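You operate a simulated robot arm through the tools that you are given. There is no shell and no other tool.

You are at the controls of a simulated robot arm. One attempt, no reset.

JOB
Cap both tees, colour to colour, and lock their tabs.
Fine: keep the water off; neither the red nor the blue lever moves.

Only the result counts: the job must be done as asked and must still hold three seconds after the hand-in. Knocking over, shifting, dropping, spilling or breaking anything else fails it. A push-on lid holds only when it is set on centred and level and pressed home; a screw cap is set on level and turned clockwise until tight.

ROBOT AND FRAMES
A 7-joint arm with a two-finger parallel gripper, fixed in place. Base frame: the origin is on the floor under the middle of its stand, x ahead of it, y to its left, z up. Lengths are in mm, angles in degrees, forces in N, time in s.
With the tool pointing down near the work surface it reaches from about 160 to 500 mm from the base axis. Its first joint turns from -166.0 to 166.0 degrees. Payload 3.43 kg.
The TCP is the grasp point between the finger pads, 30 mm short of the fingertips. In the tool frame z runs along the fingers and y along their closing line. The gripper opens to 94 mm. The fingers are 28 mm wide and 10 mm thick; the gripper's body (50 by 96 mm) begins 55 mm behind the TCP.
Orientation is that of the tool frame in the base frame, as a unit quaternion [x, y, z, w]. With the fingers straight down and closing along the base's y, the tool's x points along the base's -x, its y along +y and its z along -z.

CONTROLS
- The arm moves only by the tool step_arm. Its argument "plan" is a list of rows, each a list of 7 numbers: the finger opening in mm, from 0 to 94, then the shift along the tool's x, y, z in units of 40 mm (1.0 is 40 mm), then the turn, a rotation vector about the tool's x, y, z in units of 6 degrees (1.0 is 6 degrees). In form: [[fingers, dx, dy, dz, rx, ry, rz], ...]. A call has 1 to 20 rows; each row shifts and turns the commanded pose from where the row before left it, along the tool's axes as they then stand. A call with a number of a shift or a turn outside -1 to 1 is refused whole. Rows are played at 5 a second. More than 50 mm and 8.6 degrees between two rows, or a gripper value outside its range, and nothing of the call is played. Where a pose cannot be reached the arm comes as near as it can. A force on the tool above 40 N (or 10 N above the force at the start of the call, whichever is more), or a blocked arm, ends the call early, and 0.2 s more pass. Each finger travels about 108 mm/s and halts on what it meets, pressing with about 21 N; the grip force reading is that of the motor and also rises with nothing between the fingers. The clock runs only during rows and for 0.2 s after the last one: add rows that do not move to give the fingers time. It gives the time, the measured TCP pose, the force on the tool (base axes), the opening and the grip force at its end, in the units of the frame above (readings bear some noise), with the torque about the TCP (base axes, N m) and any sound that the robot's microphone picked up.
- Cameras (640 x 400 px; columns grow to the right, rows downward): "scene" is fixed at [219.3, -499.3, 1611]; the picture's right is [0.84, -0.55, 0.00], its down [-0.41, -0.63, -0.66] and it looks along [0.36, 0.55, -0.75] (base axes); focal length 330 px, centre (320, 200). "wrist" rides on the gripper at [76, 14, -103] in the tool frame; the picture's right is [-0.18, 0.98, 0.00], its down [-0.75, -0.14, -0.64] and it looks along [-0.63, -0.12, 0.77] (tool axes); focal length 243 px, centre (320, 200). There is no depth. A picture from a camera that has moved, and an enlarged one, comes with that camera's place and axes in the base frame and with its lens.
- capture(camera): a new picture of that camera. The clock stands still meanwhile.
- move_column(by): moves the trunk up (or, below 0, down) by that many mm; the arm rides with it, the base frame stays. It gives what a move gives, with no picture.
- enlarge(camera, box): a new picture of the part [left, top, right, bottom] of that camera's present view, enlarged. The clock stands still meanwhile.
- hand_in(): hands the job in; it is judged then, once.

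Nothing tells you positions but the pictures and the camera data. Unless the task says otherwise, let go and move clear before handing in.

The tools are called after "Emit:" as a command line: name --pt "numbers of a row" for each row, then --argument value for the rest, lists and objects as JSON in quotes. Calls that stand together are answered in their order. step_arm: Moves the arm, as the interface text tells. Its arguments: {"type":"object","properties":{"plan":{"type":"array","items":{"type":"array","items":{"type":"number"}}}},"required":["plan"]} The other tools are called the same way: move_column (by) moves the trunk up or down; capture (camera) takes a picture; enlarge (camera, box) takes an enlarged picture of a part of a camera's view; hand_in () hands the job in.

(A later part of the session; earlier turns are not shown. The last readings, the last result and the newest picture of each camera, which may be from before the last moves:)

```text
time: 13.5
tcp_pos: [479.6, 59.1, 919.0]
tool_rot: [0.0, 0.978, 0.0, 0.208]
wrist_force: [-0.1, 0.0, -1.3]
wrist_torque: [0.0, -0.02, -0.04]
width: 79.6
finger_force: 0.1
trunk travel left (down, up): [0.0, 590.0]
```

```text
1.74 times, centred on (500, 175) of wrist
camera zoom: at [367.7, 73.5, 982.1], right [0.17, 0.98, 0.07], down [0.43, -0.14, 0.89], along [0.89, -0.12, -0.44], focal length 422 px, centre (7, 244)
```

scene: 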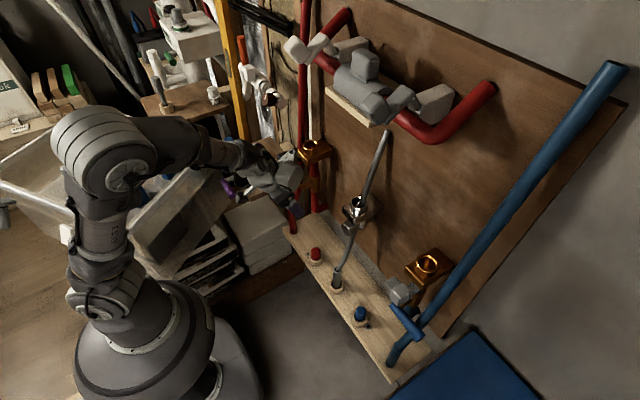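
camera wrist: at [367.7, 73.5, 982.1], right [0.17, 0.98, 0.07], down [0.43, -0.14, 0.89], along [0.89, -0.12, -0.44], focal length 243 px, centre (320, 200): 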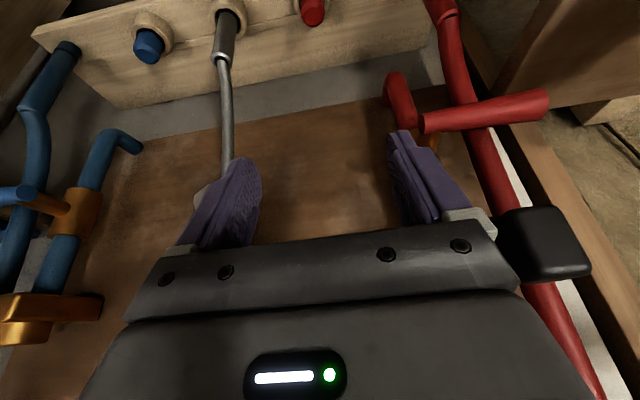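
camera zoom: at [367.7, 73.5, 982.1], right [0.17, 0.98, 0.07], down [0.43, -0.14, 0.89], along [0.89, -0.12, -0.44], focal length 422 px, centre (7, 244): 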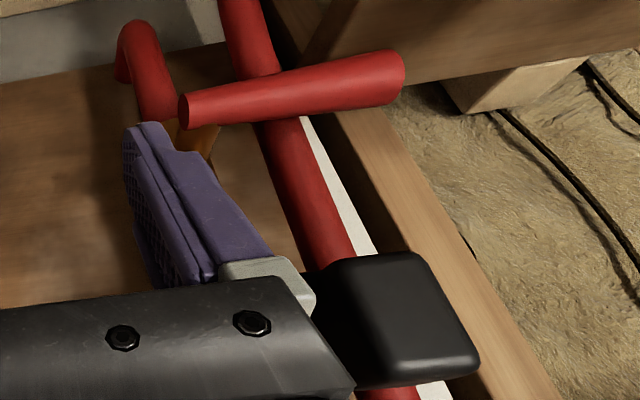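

The bin is where it was and the elbow is above the base, so nothing was touched. I'll descend straight down in front of the shelf to about z=700 and check reach.

Emit:
step_arm --pt "70 0.318 0 0.714 0 0 0" --pt "70 0.318 0 0.714 0 0 0" --pt "70 0.318 0 0.714 0 0 0" --pt "70 0.318 0 0.714 0 0 0" --pt "70 0.318 0 0.714 0 0 0" --pt "70 0.318 0 0.714 0 0 0" --pt "70 0.318 0 0.714 0 0 0" --pt "70 0 0 0 0 0 0"

Emit:
capture --camera "wrist"

Emit:
capture --camera "scene"

```text
time: 15.3
tcp_pos: [481.4, 59.9, 700.8]
tool_rot: [0.0, 0.978, 0.0, 0.207]
wrist_force: [0.0, 0.1, -0.9]
wrist_torque: [0.01, 0.03, 0.0]
width: 70.0
finger_force: 0.1
trunk travel left (down, up): [0.0, 590.0]
```

```text
taken
camera wrist: at [369.0, 75.0, 762.1], right [0.17, 0.98, 0.07], down [0.43, -0.14, 0.89], along [0.89, -0.12, -0.44], focal length 243 px, centre (320, 200)
```

wrist: 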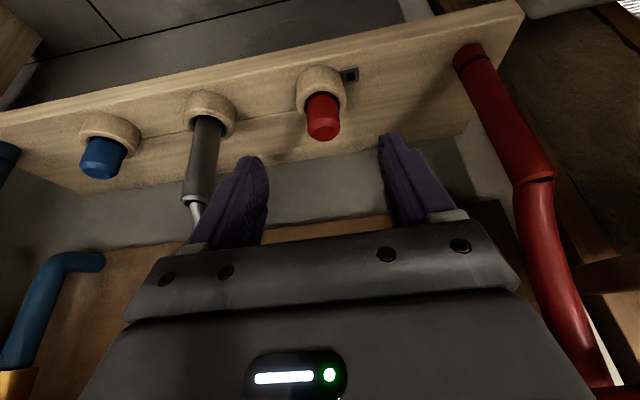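

```text
taken
```

scene: 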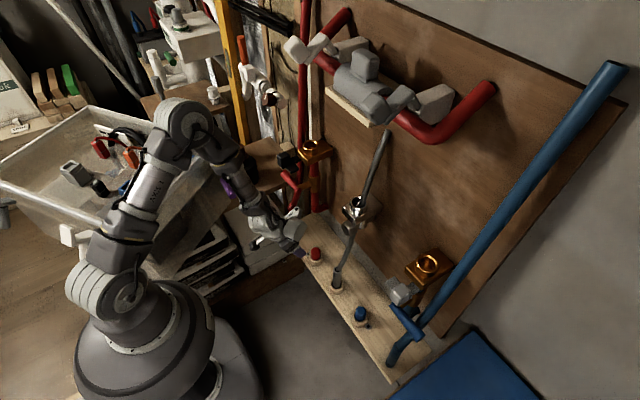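

Reach is fine here. I'll zoom in on the red cap and the fingertips to refine the cap's position.

Emit:
enlarge --camera "wrist" --box '[270, 55, 390, 155]'

Emit:
enlarge --camera "wrist" --box '[200, 100, 460, 250]'

Emit:
enlarge --camera "scene" --box '[260, 210, 340, 270]'

```text
4.00 times, centred on (330, 105) of wrist
camera zoom: at [369.0, 75.0, 762.1], right [0.17, 0.98, 0.07], down [0.43, -0.14, 0.89], along [0.89, -0.12, -0.44], focal length 970 px, centre (280, 580)
```

zoom: 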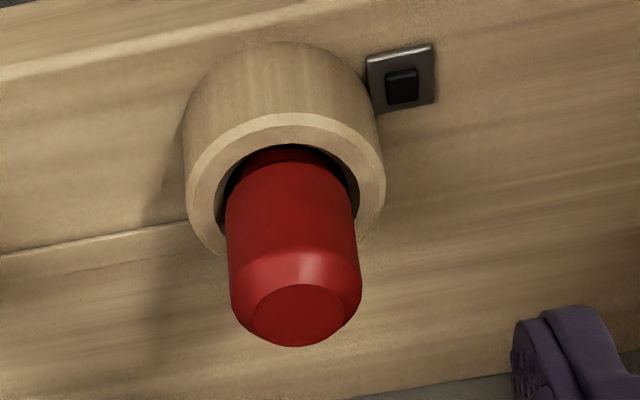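

```text
2.46 times, centred on (330, 175) of wrist
camera zoom: at [369.0, 75.0, 762.1], right [0.17, 0.98, 0.07], down [0.43, -0.14, 0.89], along [0.89, -0.12, -0.44], focal length 597 px, centre (295, 262)
```

zoom: 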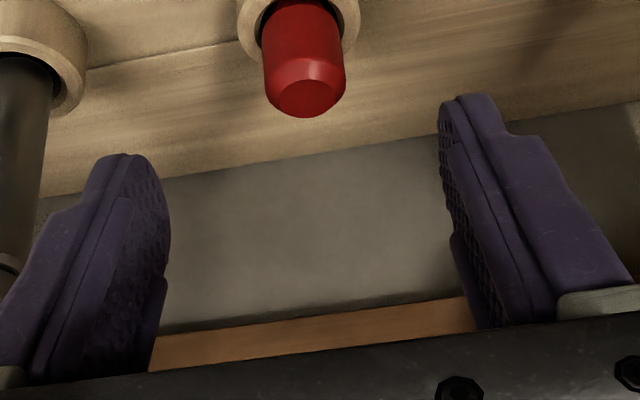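

```text
6.67 times, centred on (300, 240) of scene
camera zoom: at [219.3, -499.3, 1611.0], right [0.84, -0.55, 0.0], down [-0.41, -0.63, -0.66], along [0.36, 0.55, -0.75], focal length 2202 px, centre (453, -67)
```

zoom: 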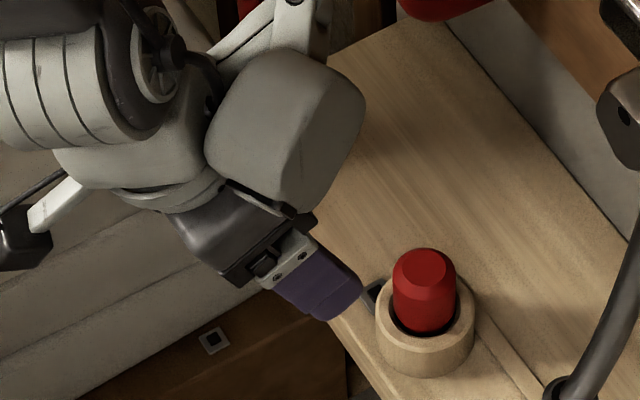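

Refined: the red cap's axis is ≈ (566.6, 60.9), its top ≈ 585, and the wooden ring's top ≈ 542. I'll move to just above the cap with the fingers open on either side of it.

Emit:
step_arm --pt "70 -0.385 0.006 0.444 0 0 0" --pt "70 -0.385 0.006 0.444 0 0 0" --pt "70 -0.385 0.006 0.444 0 0 0" --pt "70 -0.385 0.006 0.444 0 0 0" --pt "70 0 0 0 0 0 0"

Emit:
capture --camera "wrist"

Emit:
enlarge --camera "scene" --box '[270, 200, 370, 270]'

```text
time: 16.5
tcp_pos: [565.1, 61.0, 660.9]
tool_rot: [0.0, 0.978, 0.001, 0.207]
wrist_force: [0.4, 0.9, 0.1]
wrist_torque: [0.01, 0.0, 0.01]
width: 70.0
finger_force: 0.1
trunk travel left (down, up): [0.0, 590.0]
```

```text
taken
camera wrist: at [453.4, 75.1, 724.2], right [0.17, 0.98, 0.07], down [0.43, -0.14, 0.89], along [0.89, -0.12, -0.44], focal length 243 px, centre (320, 200)
```

wrist: 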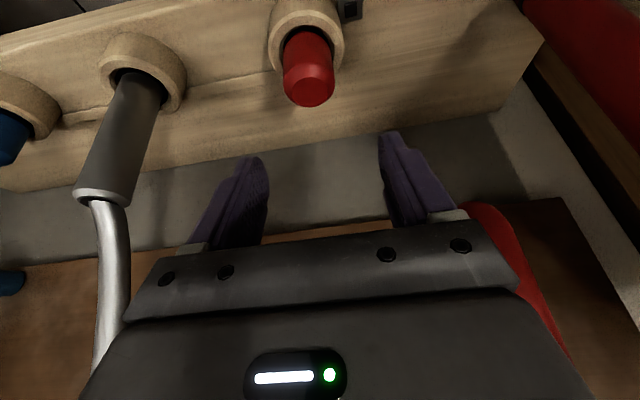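

```text
5.71 times, centred on (320, 235) of scene
camera zoom: at [219.3, -499.3, 1611.0], right [0.84, -0.55, 0.0], down [-0.41, -0.63, -0.66], along [0.36, 0.55, -0.75], focal length 1887 px, centre (320, 0)
```

zoom: 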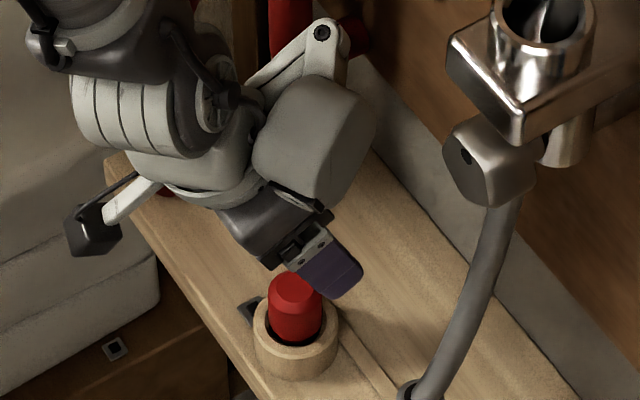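

The fingers are above and on either side of the cap. I'll take one more zoom to confirm its x position relative to the TCP.

Emit:
enlarge --camera "wrist" --box '[240, 0, 400, 110]'

```text
3.64 times, centred on (320, 55) of wrist
camera zoom: at [453.4, 75.1, 724.2], right [0.17, 0.98, 0.07], down [0.43, -0.14, 0.89], along [0.89, -0.12, -0.44], focal length 882 px, centre (320, 727)
```

zoom: 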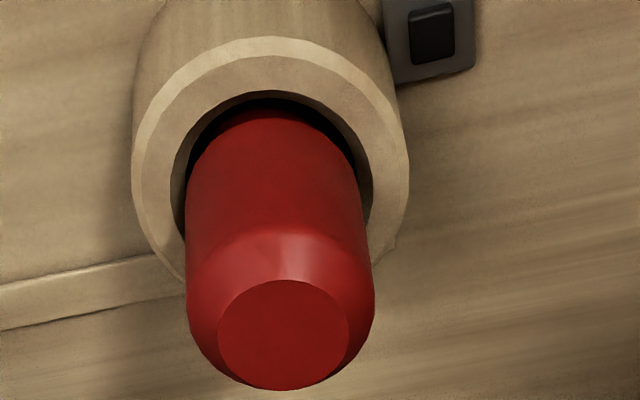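

The cap top solves to (566.5, 60, 585), matching. I'll descend with the fingertips around the upper cylinder and then close.

Emit:
step_arm --pt "60 0.141 0 0.336 0 0 0" --pt "60 0.141 0 0.336 0 0 0" --pt "60 0.141 0 0.336 0 0 0" --pt "60 0.141 0 0.336 0 0 0" --pt "60 0.141 0 0.336 0 0 0" --pt "60 0 0 0 0 0 0"

Emit:
capture --camera "wrist"

Emit:
enlarge --camera "scene" --box '[280, 210, 360, 270]'

```text
time: 17.9
tcp_pos: [566.6, 61.4, 586.4]
tool_rot: [-0.001, 0.978, 0.0, 0.208]
wrist_force: [-0.1, 0.9, 0.5]
wrist_torque: [0.0, -0.01, 0.0]
width: 60.1
finger_force: 0.0
trunk travel left (down, up): [0.0, 590.0]
```

```text
taken
camera wrist: at [454.6, 76.1, 649.4], right [0.17, 0.98, 0.07], down [0.43, -0.14, 0.89], along [0.89, -0.12, -0.44], focal length 243 px, centre (320, 200)
```

wrist: 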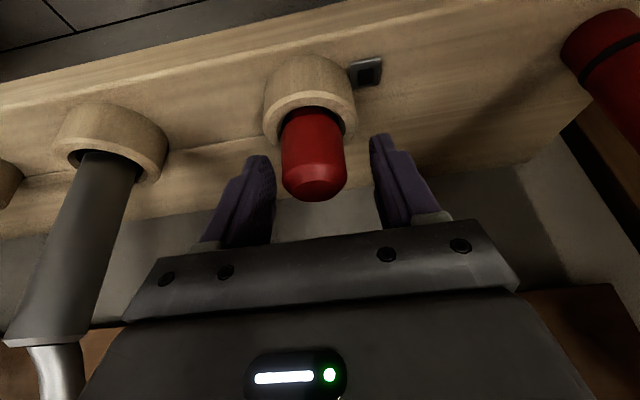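

```text
6.67 times, centred on (320, 240) of scene
camera zoom: at [219.3, -499.3, 1611.0], right [0.84, -0.55, 0.0], down [-0.41, -0.63, -0.66], along [0.36, 0.55, -0.75], focal length 2202 px, centre (320, -67)
```

zoom: 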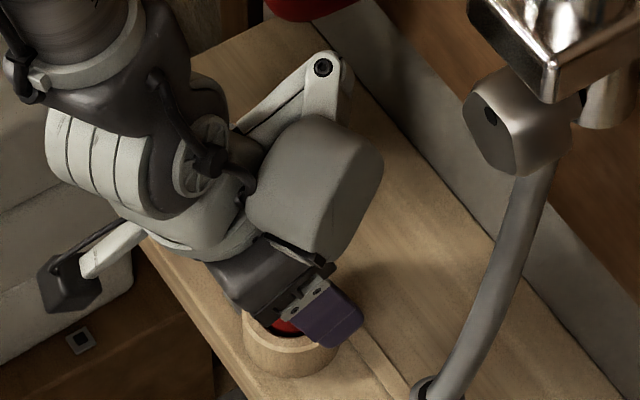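

The cap is centred between the fingers, so I'll close on it.

Emit:
step_arm --pt "45 0 0 0 0 0 0" --pt "30 0 0 0 0 0 0" --pt "20 0 0 0 0 0 0" --pt "20 0 0 0 0 0 0" --pt "20 0 0 0 0 0 0"

Emit:
capture --camera "wrist"

```text
time: 19.1
tcp_pos: [567.1, 62.0, 587.6]
tool_rot: [0.001, 0.978, -0.001, 0.207]
wrist_force: [0.3, -9.0, 5.7]
wrist_torque: [-0.29, 0.02, -0.03]
width: 34.7
finger_force: 21.0
trunk travel left (down, up): [0.0, 590.0]
```

```text
taken
camera wrist: at [454.6, 75.2, 650.0], right [0.17, 0.98, 0.07], down [0.43, -0.14, 0.89], along [0.89, -0.12, -0.44], focal length 243 px, centre (320, 200)
```

wrist: 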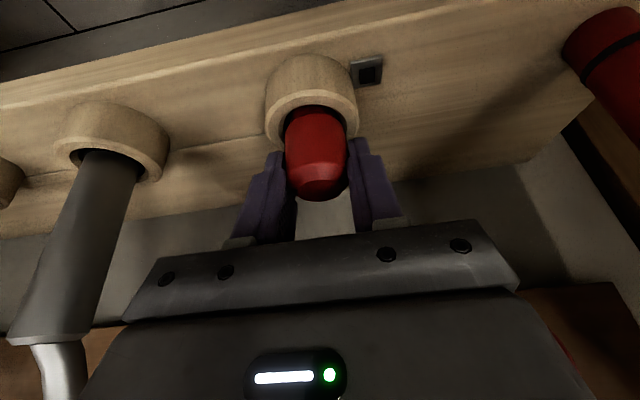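

Gripped at 34.7 mm wide, with a small sideways load of about −9 N. I'll ease the TCP toward −y to remove it, so the cap isn't tilted in the fingers.

Emit:
step_arm --pt "20 0 -0.025 0 0 0 0" --pt "20 0 0 0 0 0 0"

```text
time: 19.7
tcp_pos: [566.2, 61.7, 587.3]
tool_rot: [0.0, 0.978, 0.0, 0.208]
wrist_force: [0.6, -6.0, 7.6]
wrist_torque: [-0.16, -0.02, 0.08]
width: 34.5
finger_force: 20.8
trunk travel left (down, up): [0.0, 590.0]
```

Emit:
step_arm --pt "20 0 -0.04 0 0 0 0" --pt "20 0 0 0 0 0 0"

```text
time: 20.3
tcp_pos: [566.3, 59.5, 585.7]
tool_rot: [0.0, 0.978, 0.0, 0.208]
wrist_force: [0.0, -0.2, 2.9]
wrist_torque: [0.01, 0.0, 0.02]
width: 34.1
finger_force: 20.5
trunk travel left (down, up): [0.0, 590.0]
```

The load is relieved. I'll lift straight up slowly while watching the forces.

Emit:
step_arm --pt "20 -0.1 0 -0.23 0 0 0" --pt "20 -0.1 0 -0.23 0 0 0" --pt "20 -0.1 0 -0.23 0 0 0" --pt "20 -0.1 0 -0.23 0 0 0" --pt "20 0 0 0 0 0 0"

Emit:
capture --camera "wrist"

Emit:
enlarge --camera "scene" --box '[290, 215, 350, 260]'

```text
time: 21.5
tcp_pos: [568.5, 58.2, 627.4]
tool_rot: [0.0, 0.978, 0.0, 0.208]
wrist_force: [-0.2, -0.9, 0.1]
wrist_torque: [-0.03, 0.01, 0.04]
width: 34.2
finger_force: 21.3
trunk travel left (down, up): [0.0, 590.0]
```

```text
taken
camera wrist: at [456.6, 72.4, 690.5], right [0.17, 0.98, 0.07], down [0.43, -0.14, 0.89], along [0.89, -0.12, -0.44], focal length 243 px, centre (320, 200)
```

wrist: 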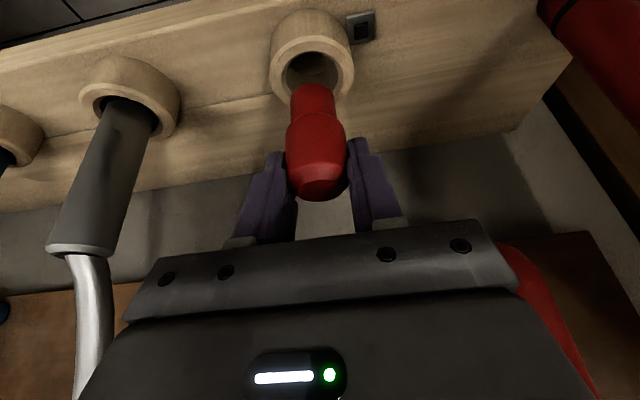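

```text
8.89 times, centred on (320, 238) of scene
camera zoom: at [219.3, -499.3, 1611.0], right [0.84, -0.55, 0.0], down [-0.41, -0.63, -0.66], along [0.36, 0.55, -0.75], focal length 2936 px, centre (320, -133)
```

zoom: 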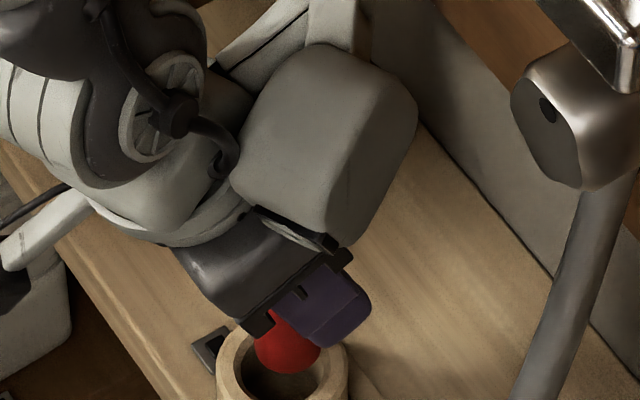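

The cap has a narrower stem below the head, as suspected. I'll lift another 60 mm to clear the socket and inspect it.

Emit:
step_arm --pt "20 -0.2 0 -0.46 0 0 0" --pt "20 -0.2 0 -0.46 0 0 0" --pt "20 -0.2 0 -0.46 0 0 0" --pt "20 0 0 0 0 0 0"

Emit:
enlarge --camera "wrist" --box '[240, 20, 420, 250]'

Emit:
enlarge --camera "scene" --box '[290, 215, 350, 260]'

```text
time: 22.5
tcp_pos: [566.2, 59.9, 689.3]
tool_rot: [0.0, 0.978, 0.0, 0.208]
wrist_force: [-0.7, -0.3, -0.9]
wrist_torque: [-0.02, -0.01, 0.04]
width: 34.0
finger_force: 20.8
trunk travel left (down, up): [0.0, 590.0]
```

```text
1.74 times, centred on (330, 135) of wrist
camera zoom: at [454.2, 74.2, 752.4], right [0.17, 0.98, 0.07], down [0.43, -0.14, 0.89], along [0.89, -0.12, -0.44], focal length 422 px, centre (303, 313)
```

zoom: 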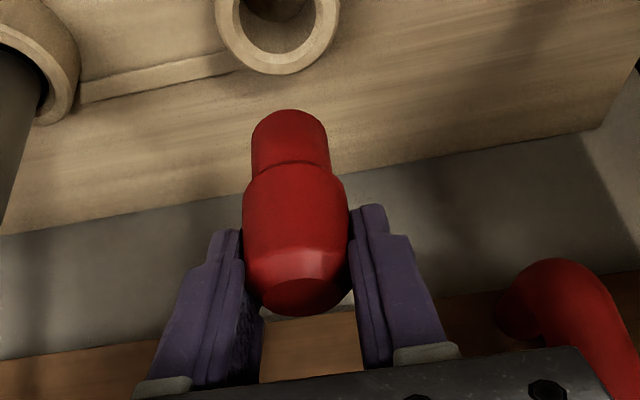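

```text
8.89 times, centred on (320, 238) of scene
camera zoom: at [219.3, -499.3, 1611.0], right [0.84, -0.55, 0.0], down [-0.41, -0.63, -0.66], along [0.36, 0.55, -0.75], focal length 2936 px, centre (320, -133)
```

zoom: 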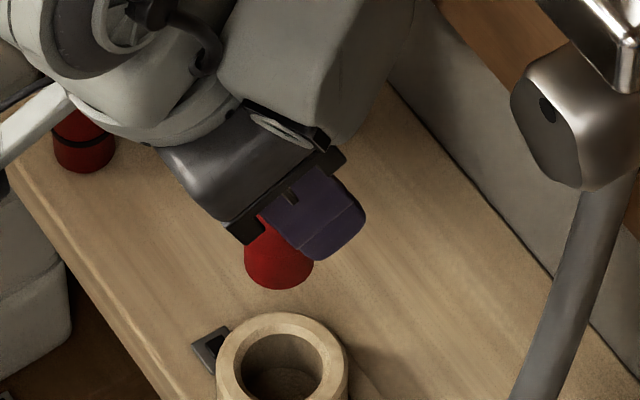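

The cap has a head of about 34–35 mm and 36 mm tall, on a stem of about 27 mm and 30 mm long, held level. The tee's bore should take the stem, with the shoulder seating in the chamfer. I'll raise the trunk with the cap held, clear of the clamps above.

Emit:
move_column --by 250

Emit:
capture --camera "scene"

Emit:
capture --camera "wrist"

```text
time: 25.1
tcp_pos: [567.3, 59.8, 940.2]
tool_rot: [-0.001, 0.978, 0.0, 0.208]
wrist_force: [0.0, -0.5, -0.2]
wrist_torque: [-0.01, -0.02, 0.03]
width: 34.4
finger_force: 21.3
trunk travel left (down, up): [-250.0, 340.0]
```

```text
taken
```

scene: 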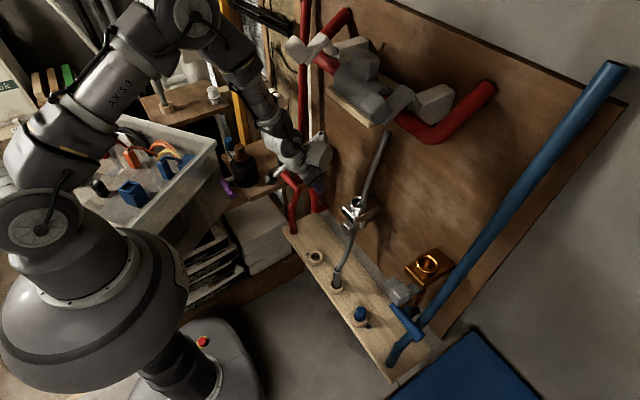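

```text
taken
camera wrist: at [454.4, 74.2, 1002.0], right [0.17, 0.98, 0.07], down [0.43, -0.14, 0.89], along [0.89, -0.12, -0.44], focal length 243 px, centre (320, 200)
```

wrist: 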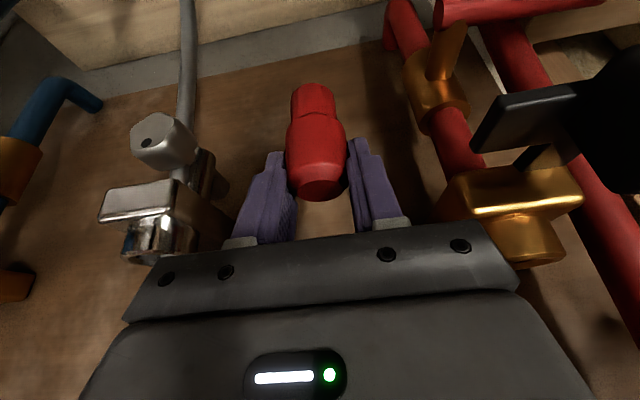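

This gives a close view of the red tee and its tab, so I'll enlarge it.

Emit:
enlarge --camera "wrist" --box '[400, 20, 640, 280]'

Emit:
enlarge --camera "wrist" --box '[440, 80, 560, 220]'

```text
1.54 times, centred on (520, 150) of wrist
camera zoom: at [454.4, 74.2, 1002.0], right [0.17, 0.98, 0.07], down [0.43, -0.14, 0.89], along [0.89, -0.12, -0.44], focal length 373 px, centre (12, 277)
```

zoom: 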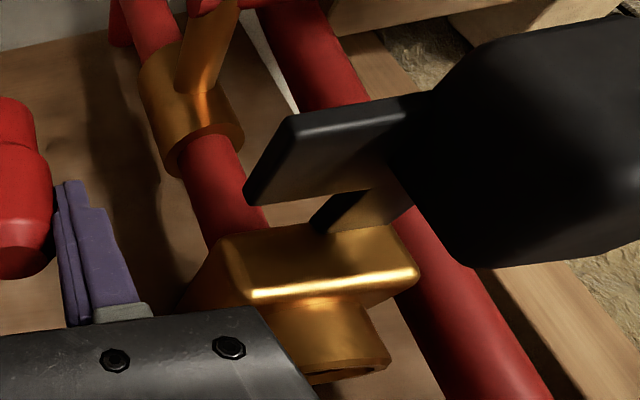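

```text
2.86 times, centred on (500, 150) of wrist
camera zoom: at [454.4, 74.2, 1002.0], right [0.17, 0.98, 0.07], down [0.43, -0.14, 0.89], along [0.89, -0.12, -0.44], focal length 693 px, centre (-194, 343)
```

zoom: 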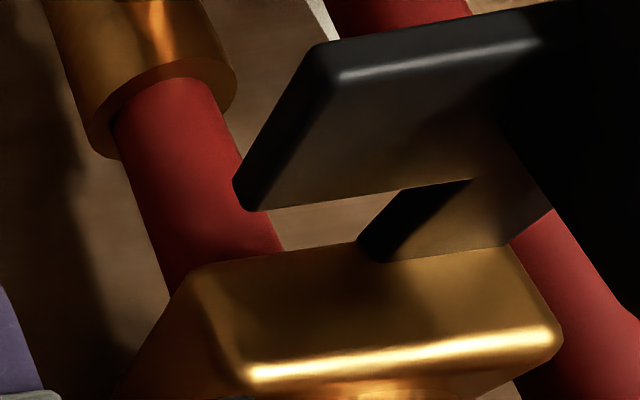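

The cap top centre coincides with the TCP, and the refined red tee ring is ≈ (622, 165, 974.5). I'll back away from the panel and raise the trunk, then yaw 25° to keep clear of the vertical red pipe.

Emit:
step_arm --pt "20 0.554 0 -0.246 0 0 0" --pt "20 0.554 0 -0.246 0 0 0" --pt "20 0.554 0 -0.246 0 0 0" --pt "20 0.554 0 -0.246 0 0 0" --pt "20 0 0 0 0 0 0"

Emit:
move_column --by 135

Emit:
step_arm --pt "20 0 0.5 0 -0.3375 0 -0.7617" --pt "20 0 0.5 0 -0.3375 0 -0.7617" --pt "20 0 0.5 0 -0.3375 0 -0.7617" --pt "20 0 0.5 0 -0.3375 0 -0.7617" --pt "20 0 0.5 0 -0.3375 0 -0.7617" --pt "20 0 0 0 0 0 0"

Emit:
capture --camera "wrist"

Emit:
capture --camera "scene"

```text
time: 26.3
tcp_pos: [471.0, 59.3, 938.9]
tool_rot: [0.0, 0.978, 0.0, 0.208]
wrist_force: [0.0, 0.9, -0.5]
wrist_torque: [0.06, -0.01, 0.0]
width: 34.3
finger_force: 21.1
trunk travel left (down, up): [-250.0, 340.0]
```

```text
time: 27.9
tcp_pos: [470.5, 59.0, 1074.7]
tool_rot: [0.0, 0.978, 0.0, 0.208]
wrist_force: [-0.4, -0.9, 0.5]
wrist_torque: [0.0, 0.0, 0.02]
width: 33.9
finger_force: 21.3
trunk travel left (down, up): [-385.0, 205.0]
```

```text
time: 29.3
tcp_pos: [453.7, 156.2, 1072.8]
tool_rot: [-0.213, 0.955, 0.045, 0.203]
wrist_force: [0.9, -0.4, -0.2]
wrist_torque: [0.02, 0.0, -0.02]
width: 33.9
finger_force: 20.5
trunk travel left (down, up): [-385.0, 205.0]
```

```text
taken
camera wrist: at [346.1, 121.3, 1135.7], right [-0.26, 0.96, 0.07], down [0.45, 0.05, 0.89], along [0.85, 0.27, -0.44], focal length 243 px, centre (320, 200)
```

wrist: 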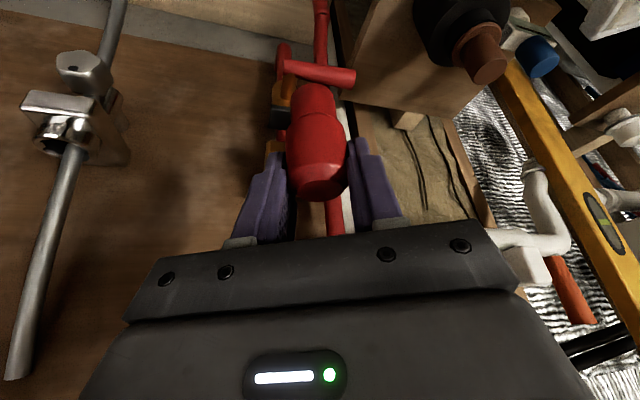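

```text
taken
```

scene: 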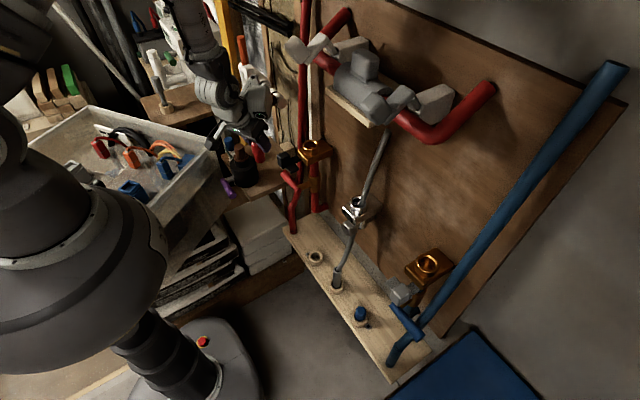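

The path forward is clear above the tab. I'll move forward three quarters of the way toward the red tee at this height and then look.

Emit:
step_arm --pt "20 -0.535 -0.236 0.2375 0 0 0" --pt "20 -0.535 -0.236 0.2375 0 0 0" --pt "20 -0.535 -0.236 0.2375 0 0 0" --pt "20 -0.535 -0.236 0.2375 0 0 0" --pt "20 -0.535 -0.236 0.2375 0 0 0" --pt "20 0 0 0 0 0 0"

Emit:
capture --camera "wrist"

Emit:
enlarge --camera "scene" --box '[210, 20, 370, 180]'

```text
time: 30.7
tcp_pos: [579.3, 165.1, 1073.8]
tool_rot: [-0.211, 0.955, 0.045, 0.203]
wrist_force: [-0.8, 0.4, -0.7]
wrist_torque: [0.01, -0.01, -0.03]
width: 33.9
finger_force: 21.3
trunk travel left (down, up): [-385.0, 205.0]
```

```text
taken
camera wrist: at [471.0, 130.8, 1136.8], right [-0.26, 0.96, 0.07], down [0.45, 0.05, 0.89], along [0.85, 0.27, -0.44], focal length 243 px, centre (320, 200)
```

wrist: 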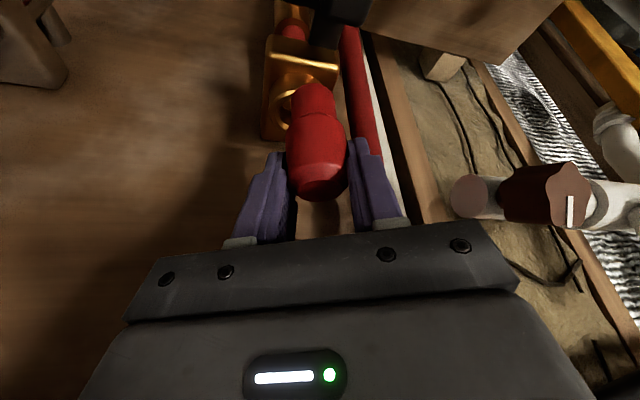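

```text
2.50 times, centred on (290, 100) of scene
camera zoom: at [219.3, -499.3, 1611.0], right [0.84, -0.55, 0.0], down [-0.41, -0.63, -0.66], along [0.36, 0.55, -0.75], focal length 826 px, centre (395, 450)
```

zoom: 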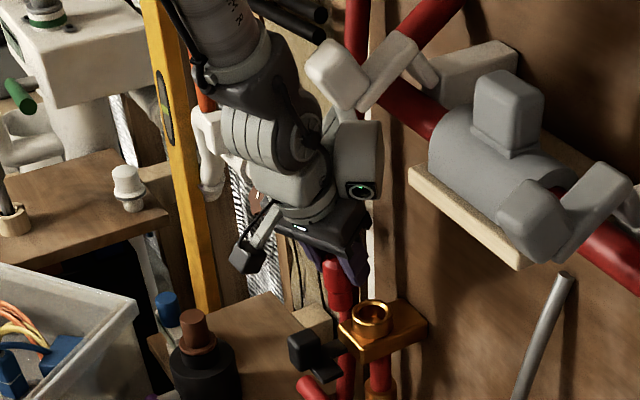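

The ring is visible behind the cap's stem. I'll zoom in for an accurate relative measurement.

Emit:
enlarge --camera "wrist" --box '[240, 30, 400, 150]'

Emit:
enlarge --camera "scene" --box '[285, 110, 335, 160]'

```text
3.33 times, centred on (320, 90) of wrist
camera zoom: at [471.0, 130.8, 1136.8], right [-0.26, 0.96, 0.07], down [0.45, 0.05, 0.89], along [0.85, 0.27, -0.44], focal length 809 px, centre (320, 567)
```

zoom: 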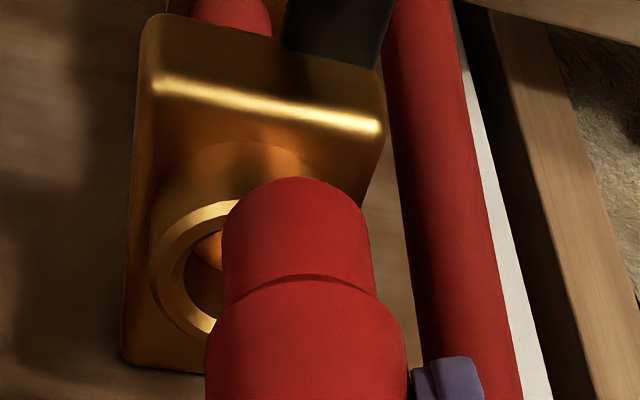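

```text
8.00 times, centred on (310, 135) of scene
camera zoom: at [219.3, -499.3, 1611.0], right [0.84, -0.55, 0.0], down [-0.41, -0.63, -0.66], along [0.36, 0.55, -0.75], focal length 2642 px, centre (400, 720)
```

zoom: 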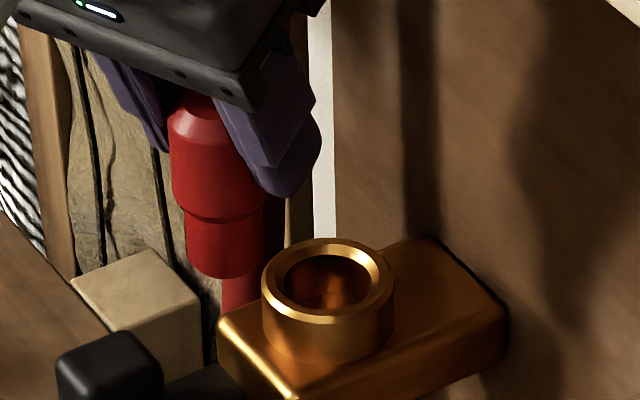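

The scene camera shows the held cap against the tee well. I'll check how level the cap is with a tighter zoom.

Emit:
enlarge --camera "scene" --box '[300, 118, 324, 148]'

Emit:
enlarge --camera "wrist" --box '[270, 70, 370, 220]'

```text
13.33 times, centred on (312, 133) of scene
camera zoom: at [219.3, -499.3, 1611.0], right [0.84, -0.55, 0.0], down [-0.41, -0.63, -0.66], along [0.36, 0.55, -0.75], focal length 4404 px, centre (427, 1093)
```

zoom: 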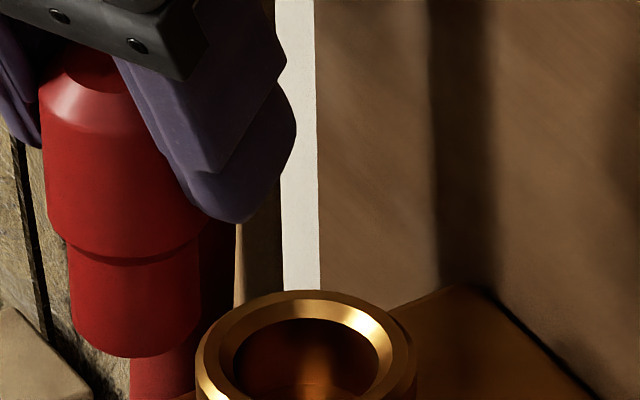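

```text
2.67 times, centred on (320, 145) of wrist
camera zoom: at [471.0, 130.8, 1136.8], right [-0.26, 0.96, 0.07], down [0.45, 0.05, 0.89], along [0.85, 0.27, -0.44], focal length 647 px, centre (320, 347)
```

zoom: 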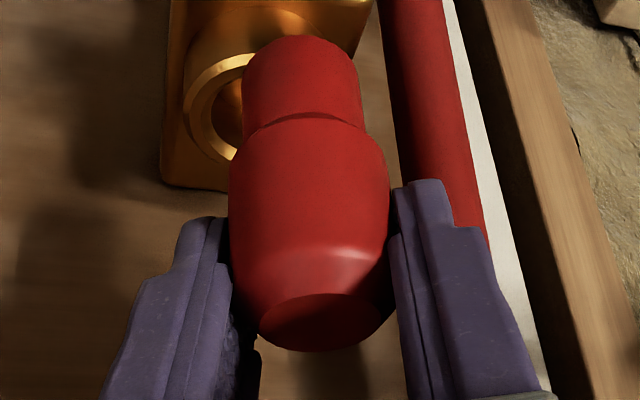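

The cap is level to within about half a degree and the ring estimate matches both views. I'll move forward above the ring, still about 33 mm clear of it.

Emit:
step_arm --pt "20 -0.296 -0.148 0.131 0 0 0" --pt "20 -0.296 -0.148 0.131 0 0 0" --pt "20 -0.296 -0.148 0.131 0 0 0" --pt "20 0 0 0 0 0 0"

Emit:
enlarge --camera "wrist" --box '[240, 0, 400, 220]'

Emit:
enlarge --camera "scene" --box '[288, 110, 338, 160]'

```text
time: 31.7
tcp_pos: [620.0, 164.4, 1074.4]
tool_rot: [-0.21, 0.955, 0.044, 0.203]
wrist_force: [0.0, 0.1, 0.1]
wrist_torque: [0.01, -0.02, 0.01]
width: 34.0
finger_force: 21.2
trunk travel left (down, up): [-385.0, 205.0]
```

```text
1.82 times, centred on (320, 110) of wrist
camera zoom: at [513.3, 130.3, 1137.4], right [-0.26, 0.96, 0.07], down [0.45, 0.05, 0.89], along [0.85, 0.27, -0.44], focal length 441 px, centre (320, 364)
```

zoom: 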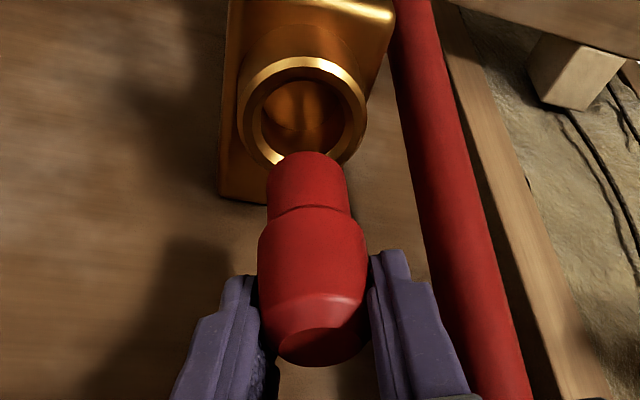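

```text
8.00 times, centred on (313, 135) of scene
camera zoom: at [219.3, -499.3, 1611.0], right [0.84, -0.55, 0.0], down [-0.41, -0.63, -0.66], along [0.36, 0.55, -0.75], focal length 2642 px, centre (376, 720)
```

zoom: 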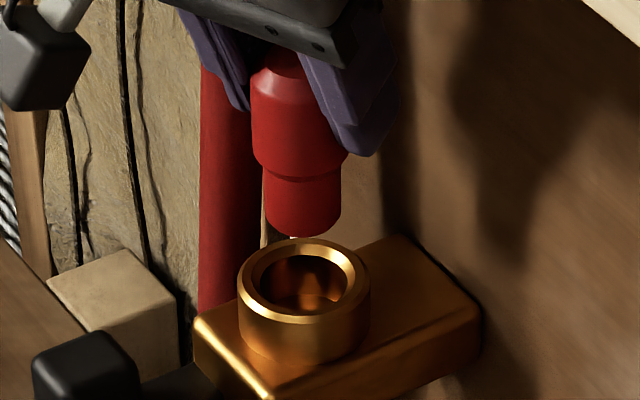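

Image alignment shows the stem within about 1 mm of the ring axis in both views. I'll descend about 45 mm slowly with a tiny correction, watching the force.

Emit:
step_arm --pt "20 0.109 0.001 0.26 0 0 0" --pt "20 0.109 0.001 0.26 0 0 0" --pt "20 0.109 0.001 0.26 0 0 0" --pt "20 0.109 0.001 0.26 0 0 0" --pt "20 0 0 0 0 0 0"

Emit:
enlarge --camera "wrist" --box '[240, 20, 400, 220]'

Emit:
enlarge --camera "scene" --box '[288, 115, 338, 165]'

```text
time: 32.9
tcp_pos: [622.3, 165.0, 1028.7]
tool_rot: [-0.212, 0.955, 0.045, 0.203]
wrist_force: [0.1, 0.1, -0.5]
wrist_torque: [0.0, -0.03, 0.01]
width: 34.1
finger_force: 21.0
trunk travel left (down, up): [-385.0, 205.0]
```

```text
2.00 times, centred on (320, 120) of wrist
camera zoom: at [514.3, 130.4, 1091.6], right [-0.26, 0.96, 0.07], down [0.45, 0.05, 0.89], along [0.85, 0.27, -0.44], focal length 485 px, centre (320, 360)
```

zoom: 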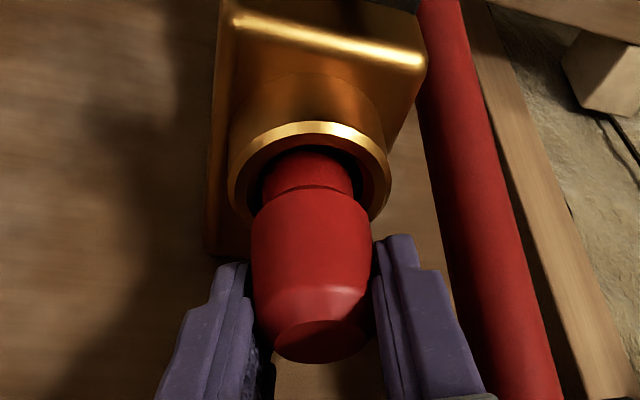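

```text
8.00 times, centred on (313, 140) of scene
camera zoom: at [219.3, -499.3, 1611.0], right [0.84, -0.55, 0.0], down [-0.41, -0.63, -0.66], along [0.36, 0.55, -0.75], focal length 2642 px, centre (376, 680)
```

zoom: 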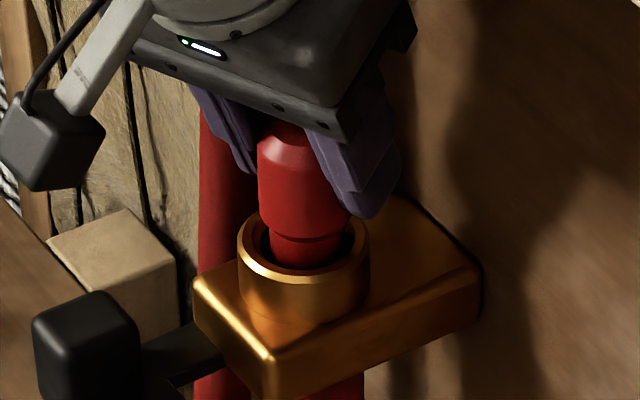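

The stem is inside the ring and centred. I'll continue down in small steps.

Emit:
step_arm --pt "20 0.05 0 0.114 0 0 0" --pt "20 0.05 0 0.114 0 0 0" --pt "20 0.05 0 0.114 0 0 0" --pt "20 0 0 0 0 0 0"

Emit:
enlarge --camera "wrist" --box '[260, 60, 380, 210]'

Emit:
enlarge --camera "scene" --box '[295, 125, 335, 160]'

```text
time: 33.9
tcp_pos: [623.9, 165.7, 1016.4]
tool_rot: [-0.211, 0.955, 0.045, 0.205]
wrist_force: [-1.6, 1.4, 22.3]
wrist_torque: [0.14, -0.05, -0.01]
width: 34.7
finger_force: 21.6
trunk travel left (down, up): [-385.0, 205.0]
```

```text
2.67 times, centred on (320, 135) of wrist
camera zoom: at [514.9, 130.8, 1078.3], right [-0.26, 0.96, 0.07], down [0.44, 0.05, 0.89], along [0.86, 0.27, -0.44], focal length 647 px, centre (320, 373)
```

zoom: 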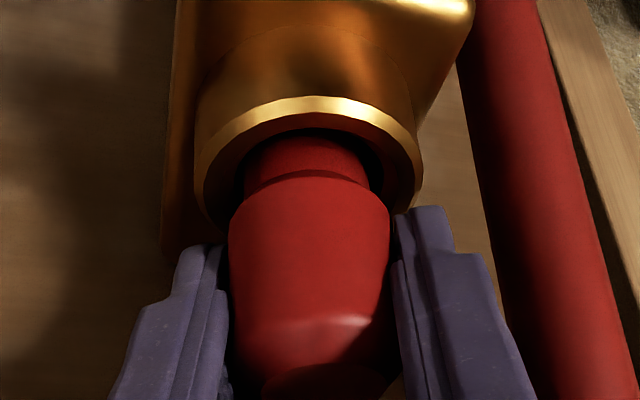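

```text
11.43 times, centred on (315, 142) of scene
camera zoom: at [219.3, -499.3, 1611.0], right [0.84, -0.55, 0.0], down [-0.41, -0.63, -0.66], along [0.36, 0.55, -0.75], focal length 3775 px, centre (377, 857)
```

zoom: 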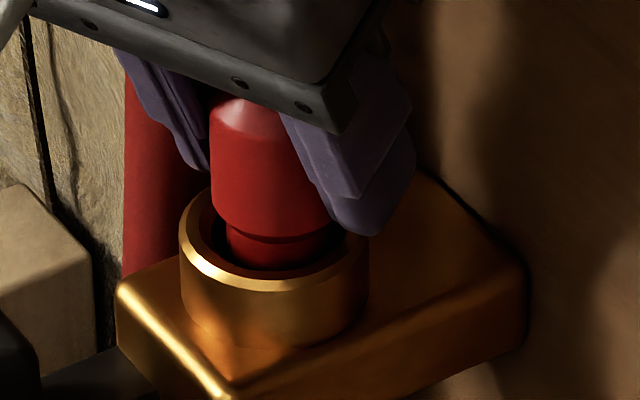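

There was contact at about 22 N and the cap seems to have slid a little in the fingers. I'll measure where the cap sits now before pressing further.

Emit:
enlarge --camera "scene" --box '[302, 128, 326, 152]'

Emit:
enlarge --camera "wrist" --box '[270, 90, 370, 240]'

```text
16.00 times, centred on (314, 140) of scene
camera zoom: at [219.3, -499.3, 1611.0], right [0.84, -0.55, 0.0], down [-0.41, -0.63, -0.66], along [0.36, 0.55, -0.75], focal length 5284 px, centre (416, 1160)
```

zoom: 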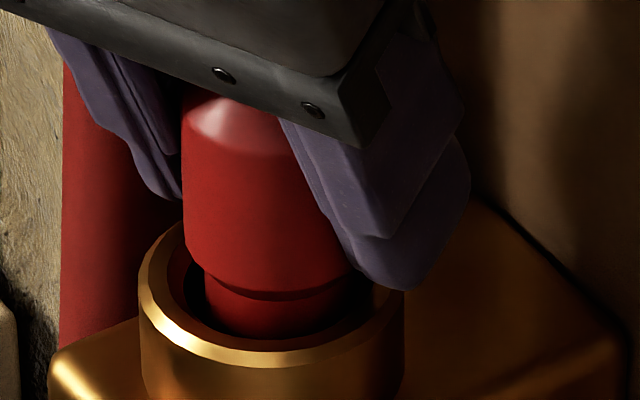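

```text
2.67 times, centred on (320, 165) of wrist
camera zoom: at [514.9, 130.8, 1078.3], right [-0.26, 0.96, 0.07], down [0.44, 0.05, 0.89], along [0.86, 0.27, -0.44], focal length 647 px, centre (320, 293)
```

zoom: 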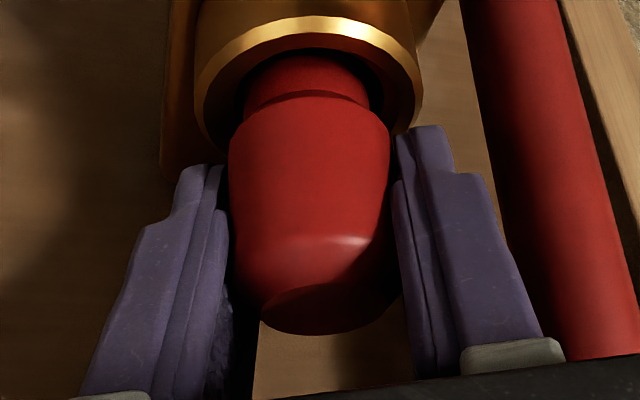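

The stem seems to rest about 15 mm inside the bore while the shoulder is still about 10 mm above the rim, so it isn't clearly home. I'll relieve the load, release the cap in the bore and look, then press on its top with closed fingertips.

Emit:
step_arm --pt "20 -0.015 0 -0.034 0 0 0" --pt "34 0 0 0 0 0 0" --pt "36 0 0 0 0 0 0" --pt "40 0 0 0 0 0 0" --pt "46 0 0 0 0 0 0" --pt "46 0 0 0 0 0 0"

Emit:
enlarge --camera "scene" --box '[298, 125, 330, 155]'

Emit:
enlarge --camera "wrist" --box '[260, 80, 380, 240]'

```text
time: 35.3
tcp_pos: [624.6, 164.0, 1016.7]
tool_rot: [-0.212, 0.955, 0.046, 0.203]
wrist_force: [0.4, -1.0, 0.3]
wrist_torque: [0.0, -0.02, -0.02]
width: 46.2
finger_force: 0.1
trunk travel left (down, up): [-385.0, 205.0]
```

```text
13.33 times, centred on (314, 140) of scene
camera zoom: at [219.3, -499.3, 1611.0], right [0.84, -0.55, 0.0], down [-0.41, -0.63, -0.66], along [0.36, 0.55, -0.75], focal length 4404 px, centre (400, 1000)
```

zoom: 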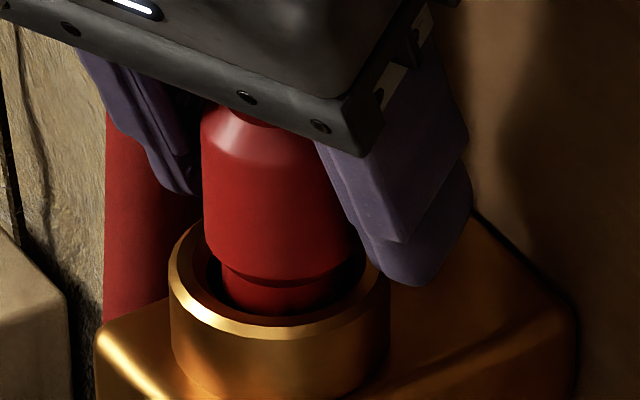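

```text
2.50 times, centred on (320, 160) of wrist
camera zoom: at [516.2, 130.3, 1078.3], right [-0.26, 0.96, 0.07], down [0.45, 0.05, 0.89], along [0.85, 0.27, -0.44], focal length 606 px, centre (320, 300)
```

zoom: 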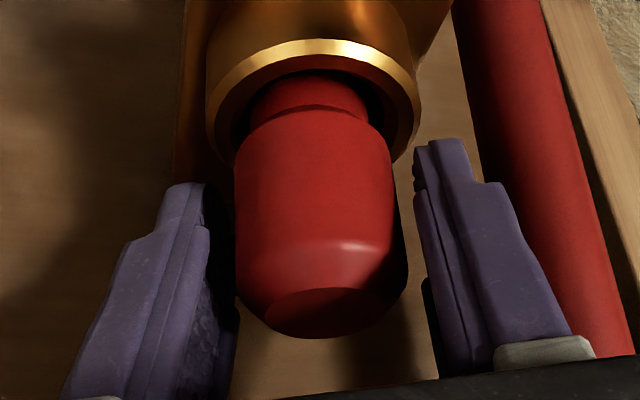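

The cap stands upright and centred in the bore. I'll rise straight up, close the fingers, and then press on the top centre.

Emit:
step_arm --pt "46 -0.135 0 -0.305 0 0 0" --pt "46 -0.135 0 -0.305 0 0 0" --pt "46 -0.135 0 -0.305 0 0 0" --pt "46 -0.135 0 -0.305 0 0 0" --pt "30 0 0 0 0 0 0" --pt "0 0 0 0 0 0 0" --pt "0 0 0 0 0 0 0" --pt "0 0 0 0 0 0 0"

Emit:
enlarge --camera "wrist" --box '[220, 30, 420, 230]'

Emit:
enlarge --camera "scene" --box '[290, 105, 340, 160]'

```text
time: 37.1
tcp_pos: [623.5, 164.7, 1070.0]
tool_rot: [-0.211, 0.955, 0.045, 0.203]
wrist_force: [0.5, 0.0, 0.1]
wrist_torque: [-0.01, -0.04, 0.0]
width: 0.0
finger_force: 20.4
trunk travel left (down, up): [-385.0, 205.0]
```

```text
2.00 times, centred on (320, 130) of wrist
camera zoom: at [515.5, 130.2, 1132.7], right [-0.26, 0.96, 0.07], down [0.45, 0.05, 0.89], along [0.85, 0.27, -0.44], focal length 485 px, centre (320, 340)
```

zoom: 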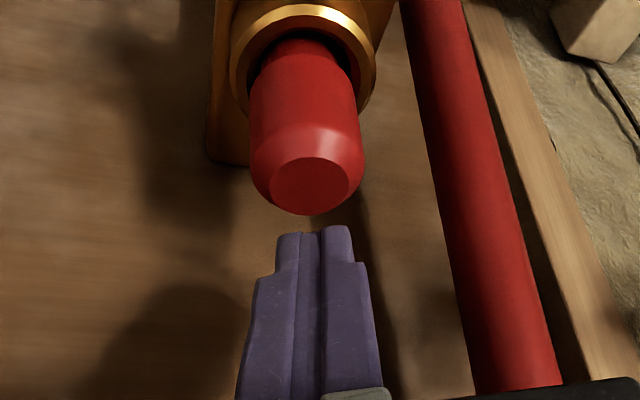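

```text
7.27 times, centred on (315, 132) of scene
camera zoom: at [219.3, -499.3, 1611.0], right [0.84, -0.55, 0.0], down [-0.41, -0.63, -0.66], along [0.36, 0.55, -0.75], focal length 2402 px, centre (356, 691)
```

zoom: 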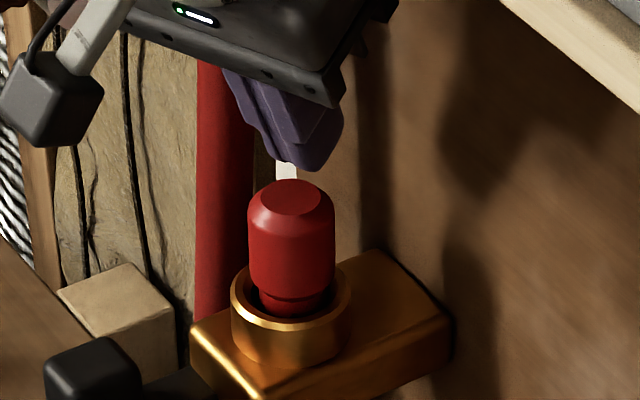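

The cap top is at ≈ (624, 165.5, 1023) and the closed fingertips are about 14 mm above it. I'll descend gently to make contact.

Emit:
step_arm --pt "0 0.061 0 0.137 0 0 0" --pt "0 0.061 0 0.137 0 0 0" --pt "0 0 0 0 0 0 0"

Emit:
step_arm --pt "0 0.03 0 0.069 0 0 0" --pt "0 0 0 0 0 0 0"

```text
time: 37.9
tcp_pos: [621.2, 165.6, 1060.8]
tool_rot: [-0.211, 0.955, 0.044, 0.205]
wrist_force: [0.5, 1.1, 20.5]
wrist_torque: [0.02, -0.02, 0.03]
width: 0.0
finger_force: 21.2
trunk travel left (down, up): [-385.0, 205.0]
```

```text
time: 38.5
tcp_pos: [624.6, 165.7, 1060.3]
tool_rot: [-0.211, 0.954, 0.045, 0.21]
wrist_force: [-1.5, 0.5, 22.4]
wrist_torque: [0.01, 0.08, 0.0]
width: 0.0
finger_force: 21.2
trunk travel left (down, up): [-385.0, 205.0]
stopped in row 2: the force on the tool passed its limit at 42 N (the readings are from after the stop); the commanded pose is now the measured one
```

The cap held at 42 N without sinking. I'll look at its position again.

Emit:
enlarge --camera "scene" --box '[290, 115, 340, 165]'

Emit:
enlarge --camera "wrist" --box '[240, 40, 400, 200]'

```text
8.00 times, centred on (315, 140) of scene
camera zoom: at [219.3, -499.3, 1611.0], right [0.84, -0.55, 0.0], down [-0.41, -0.63, -0.66], along [0.36, 0.55, -0.75], focal length 2642 px, centre (360, 680)
```

zoom: 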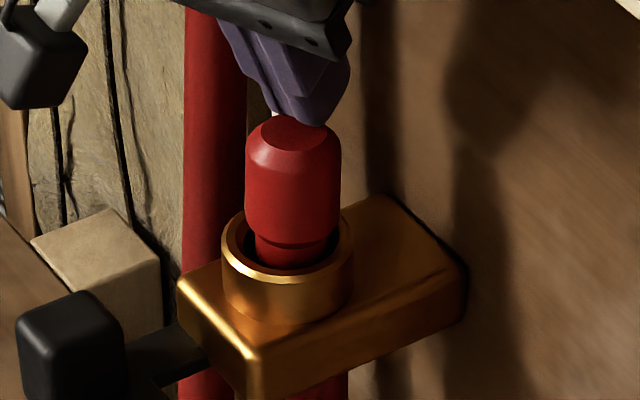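

```text
2.50 times, centred on (320, 120) of wrist
camera zoom: at [516.9, 131.0, 1121.8], right [-0.26, 0.96, 0.08], down [0.43, 0.05, 0.9], along [0.86, 0.27, -0.43], focal length 606 px, centre (320, 400)
```

zoom: 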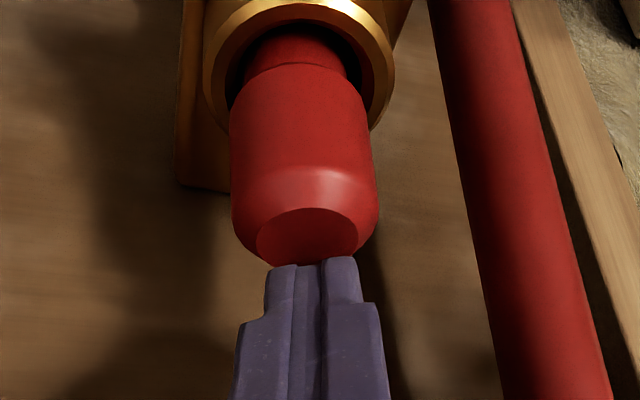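

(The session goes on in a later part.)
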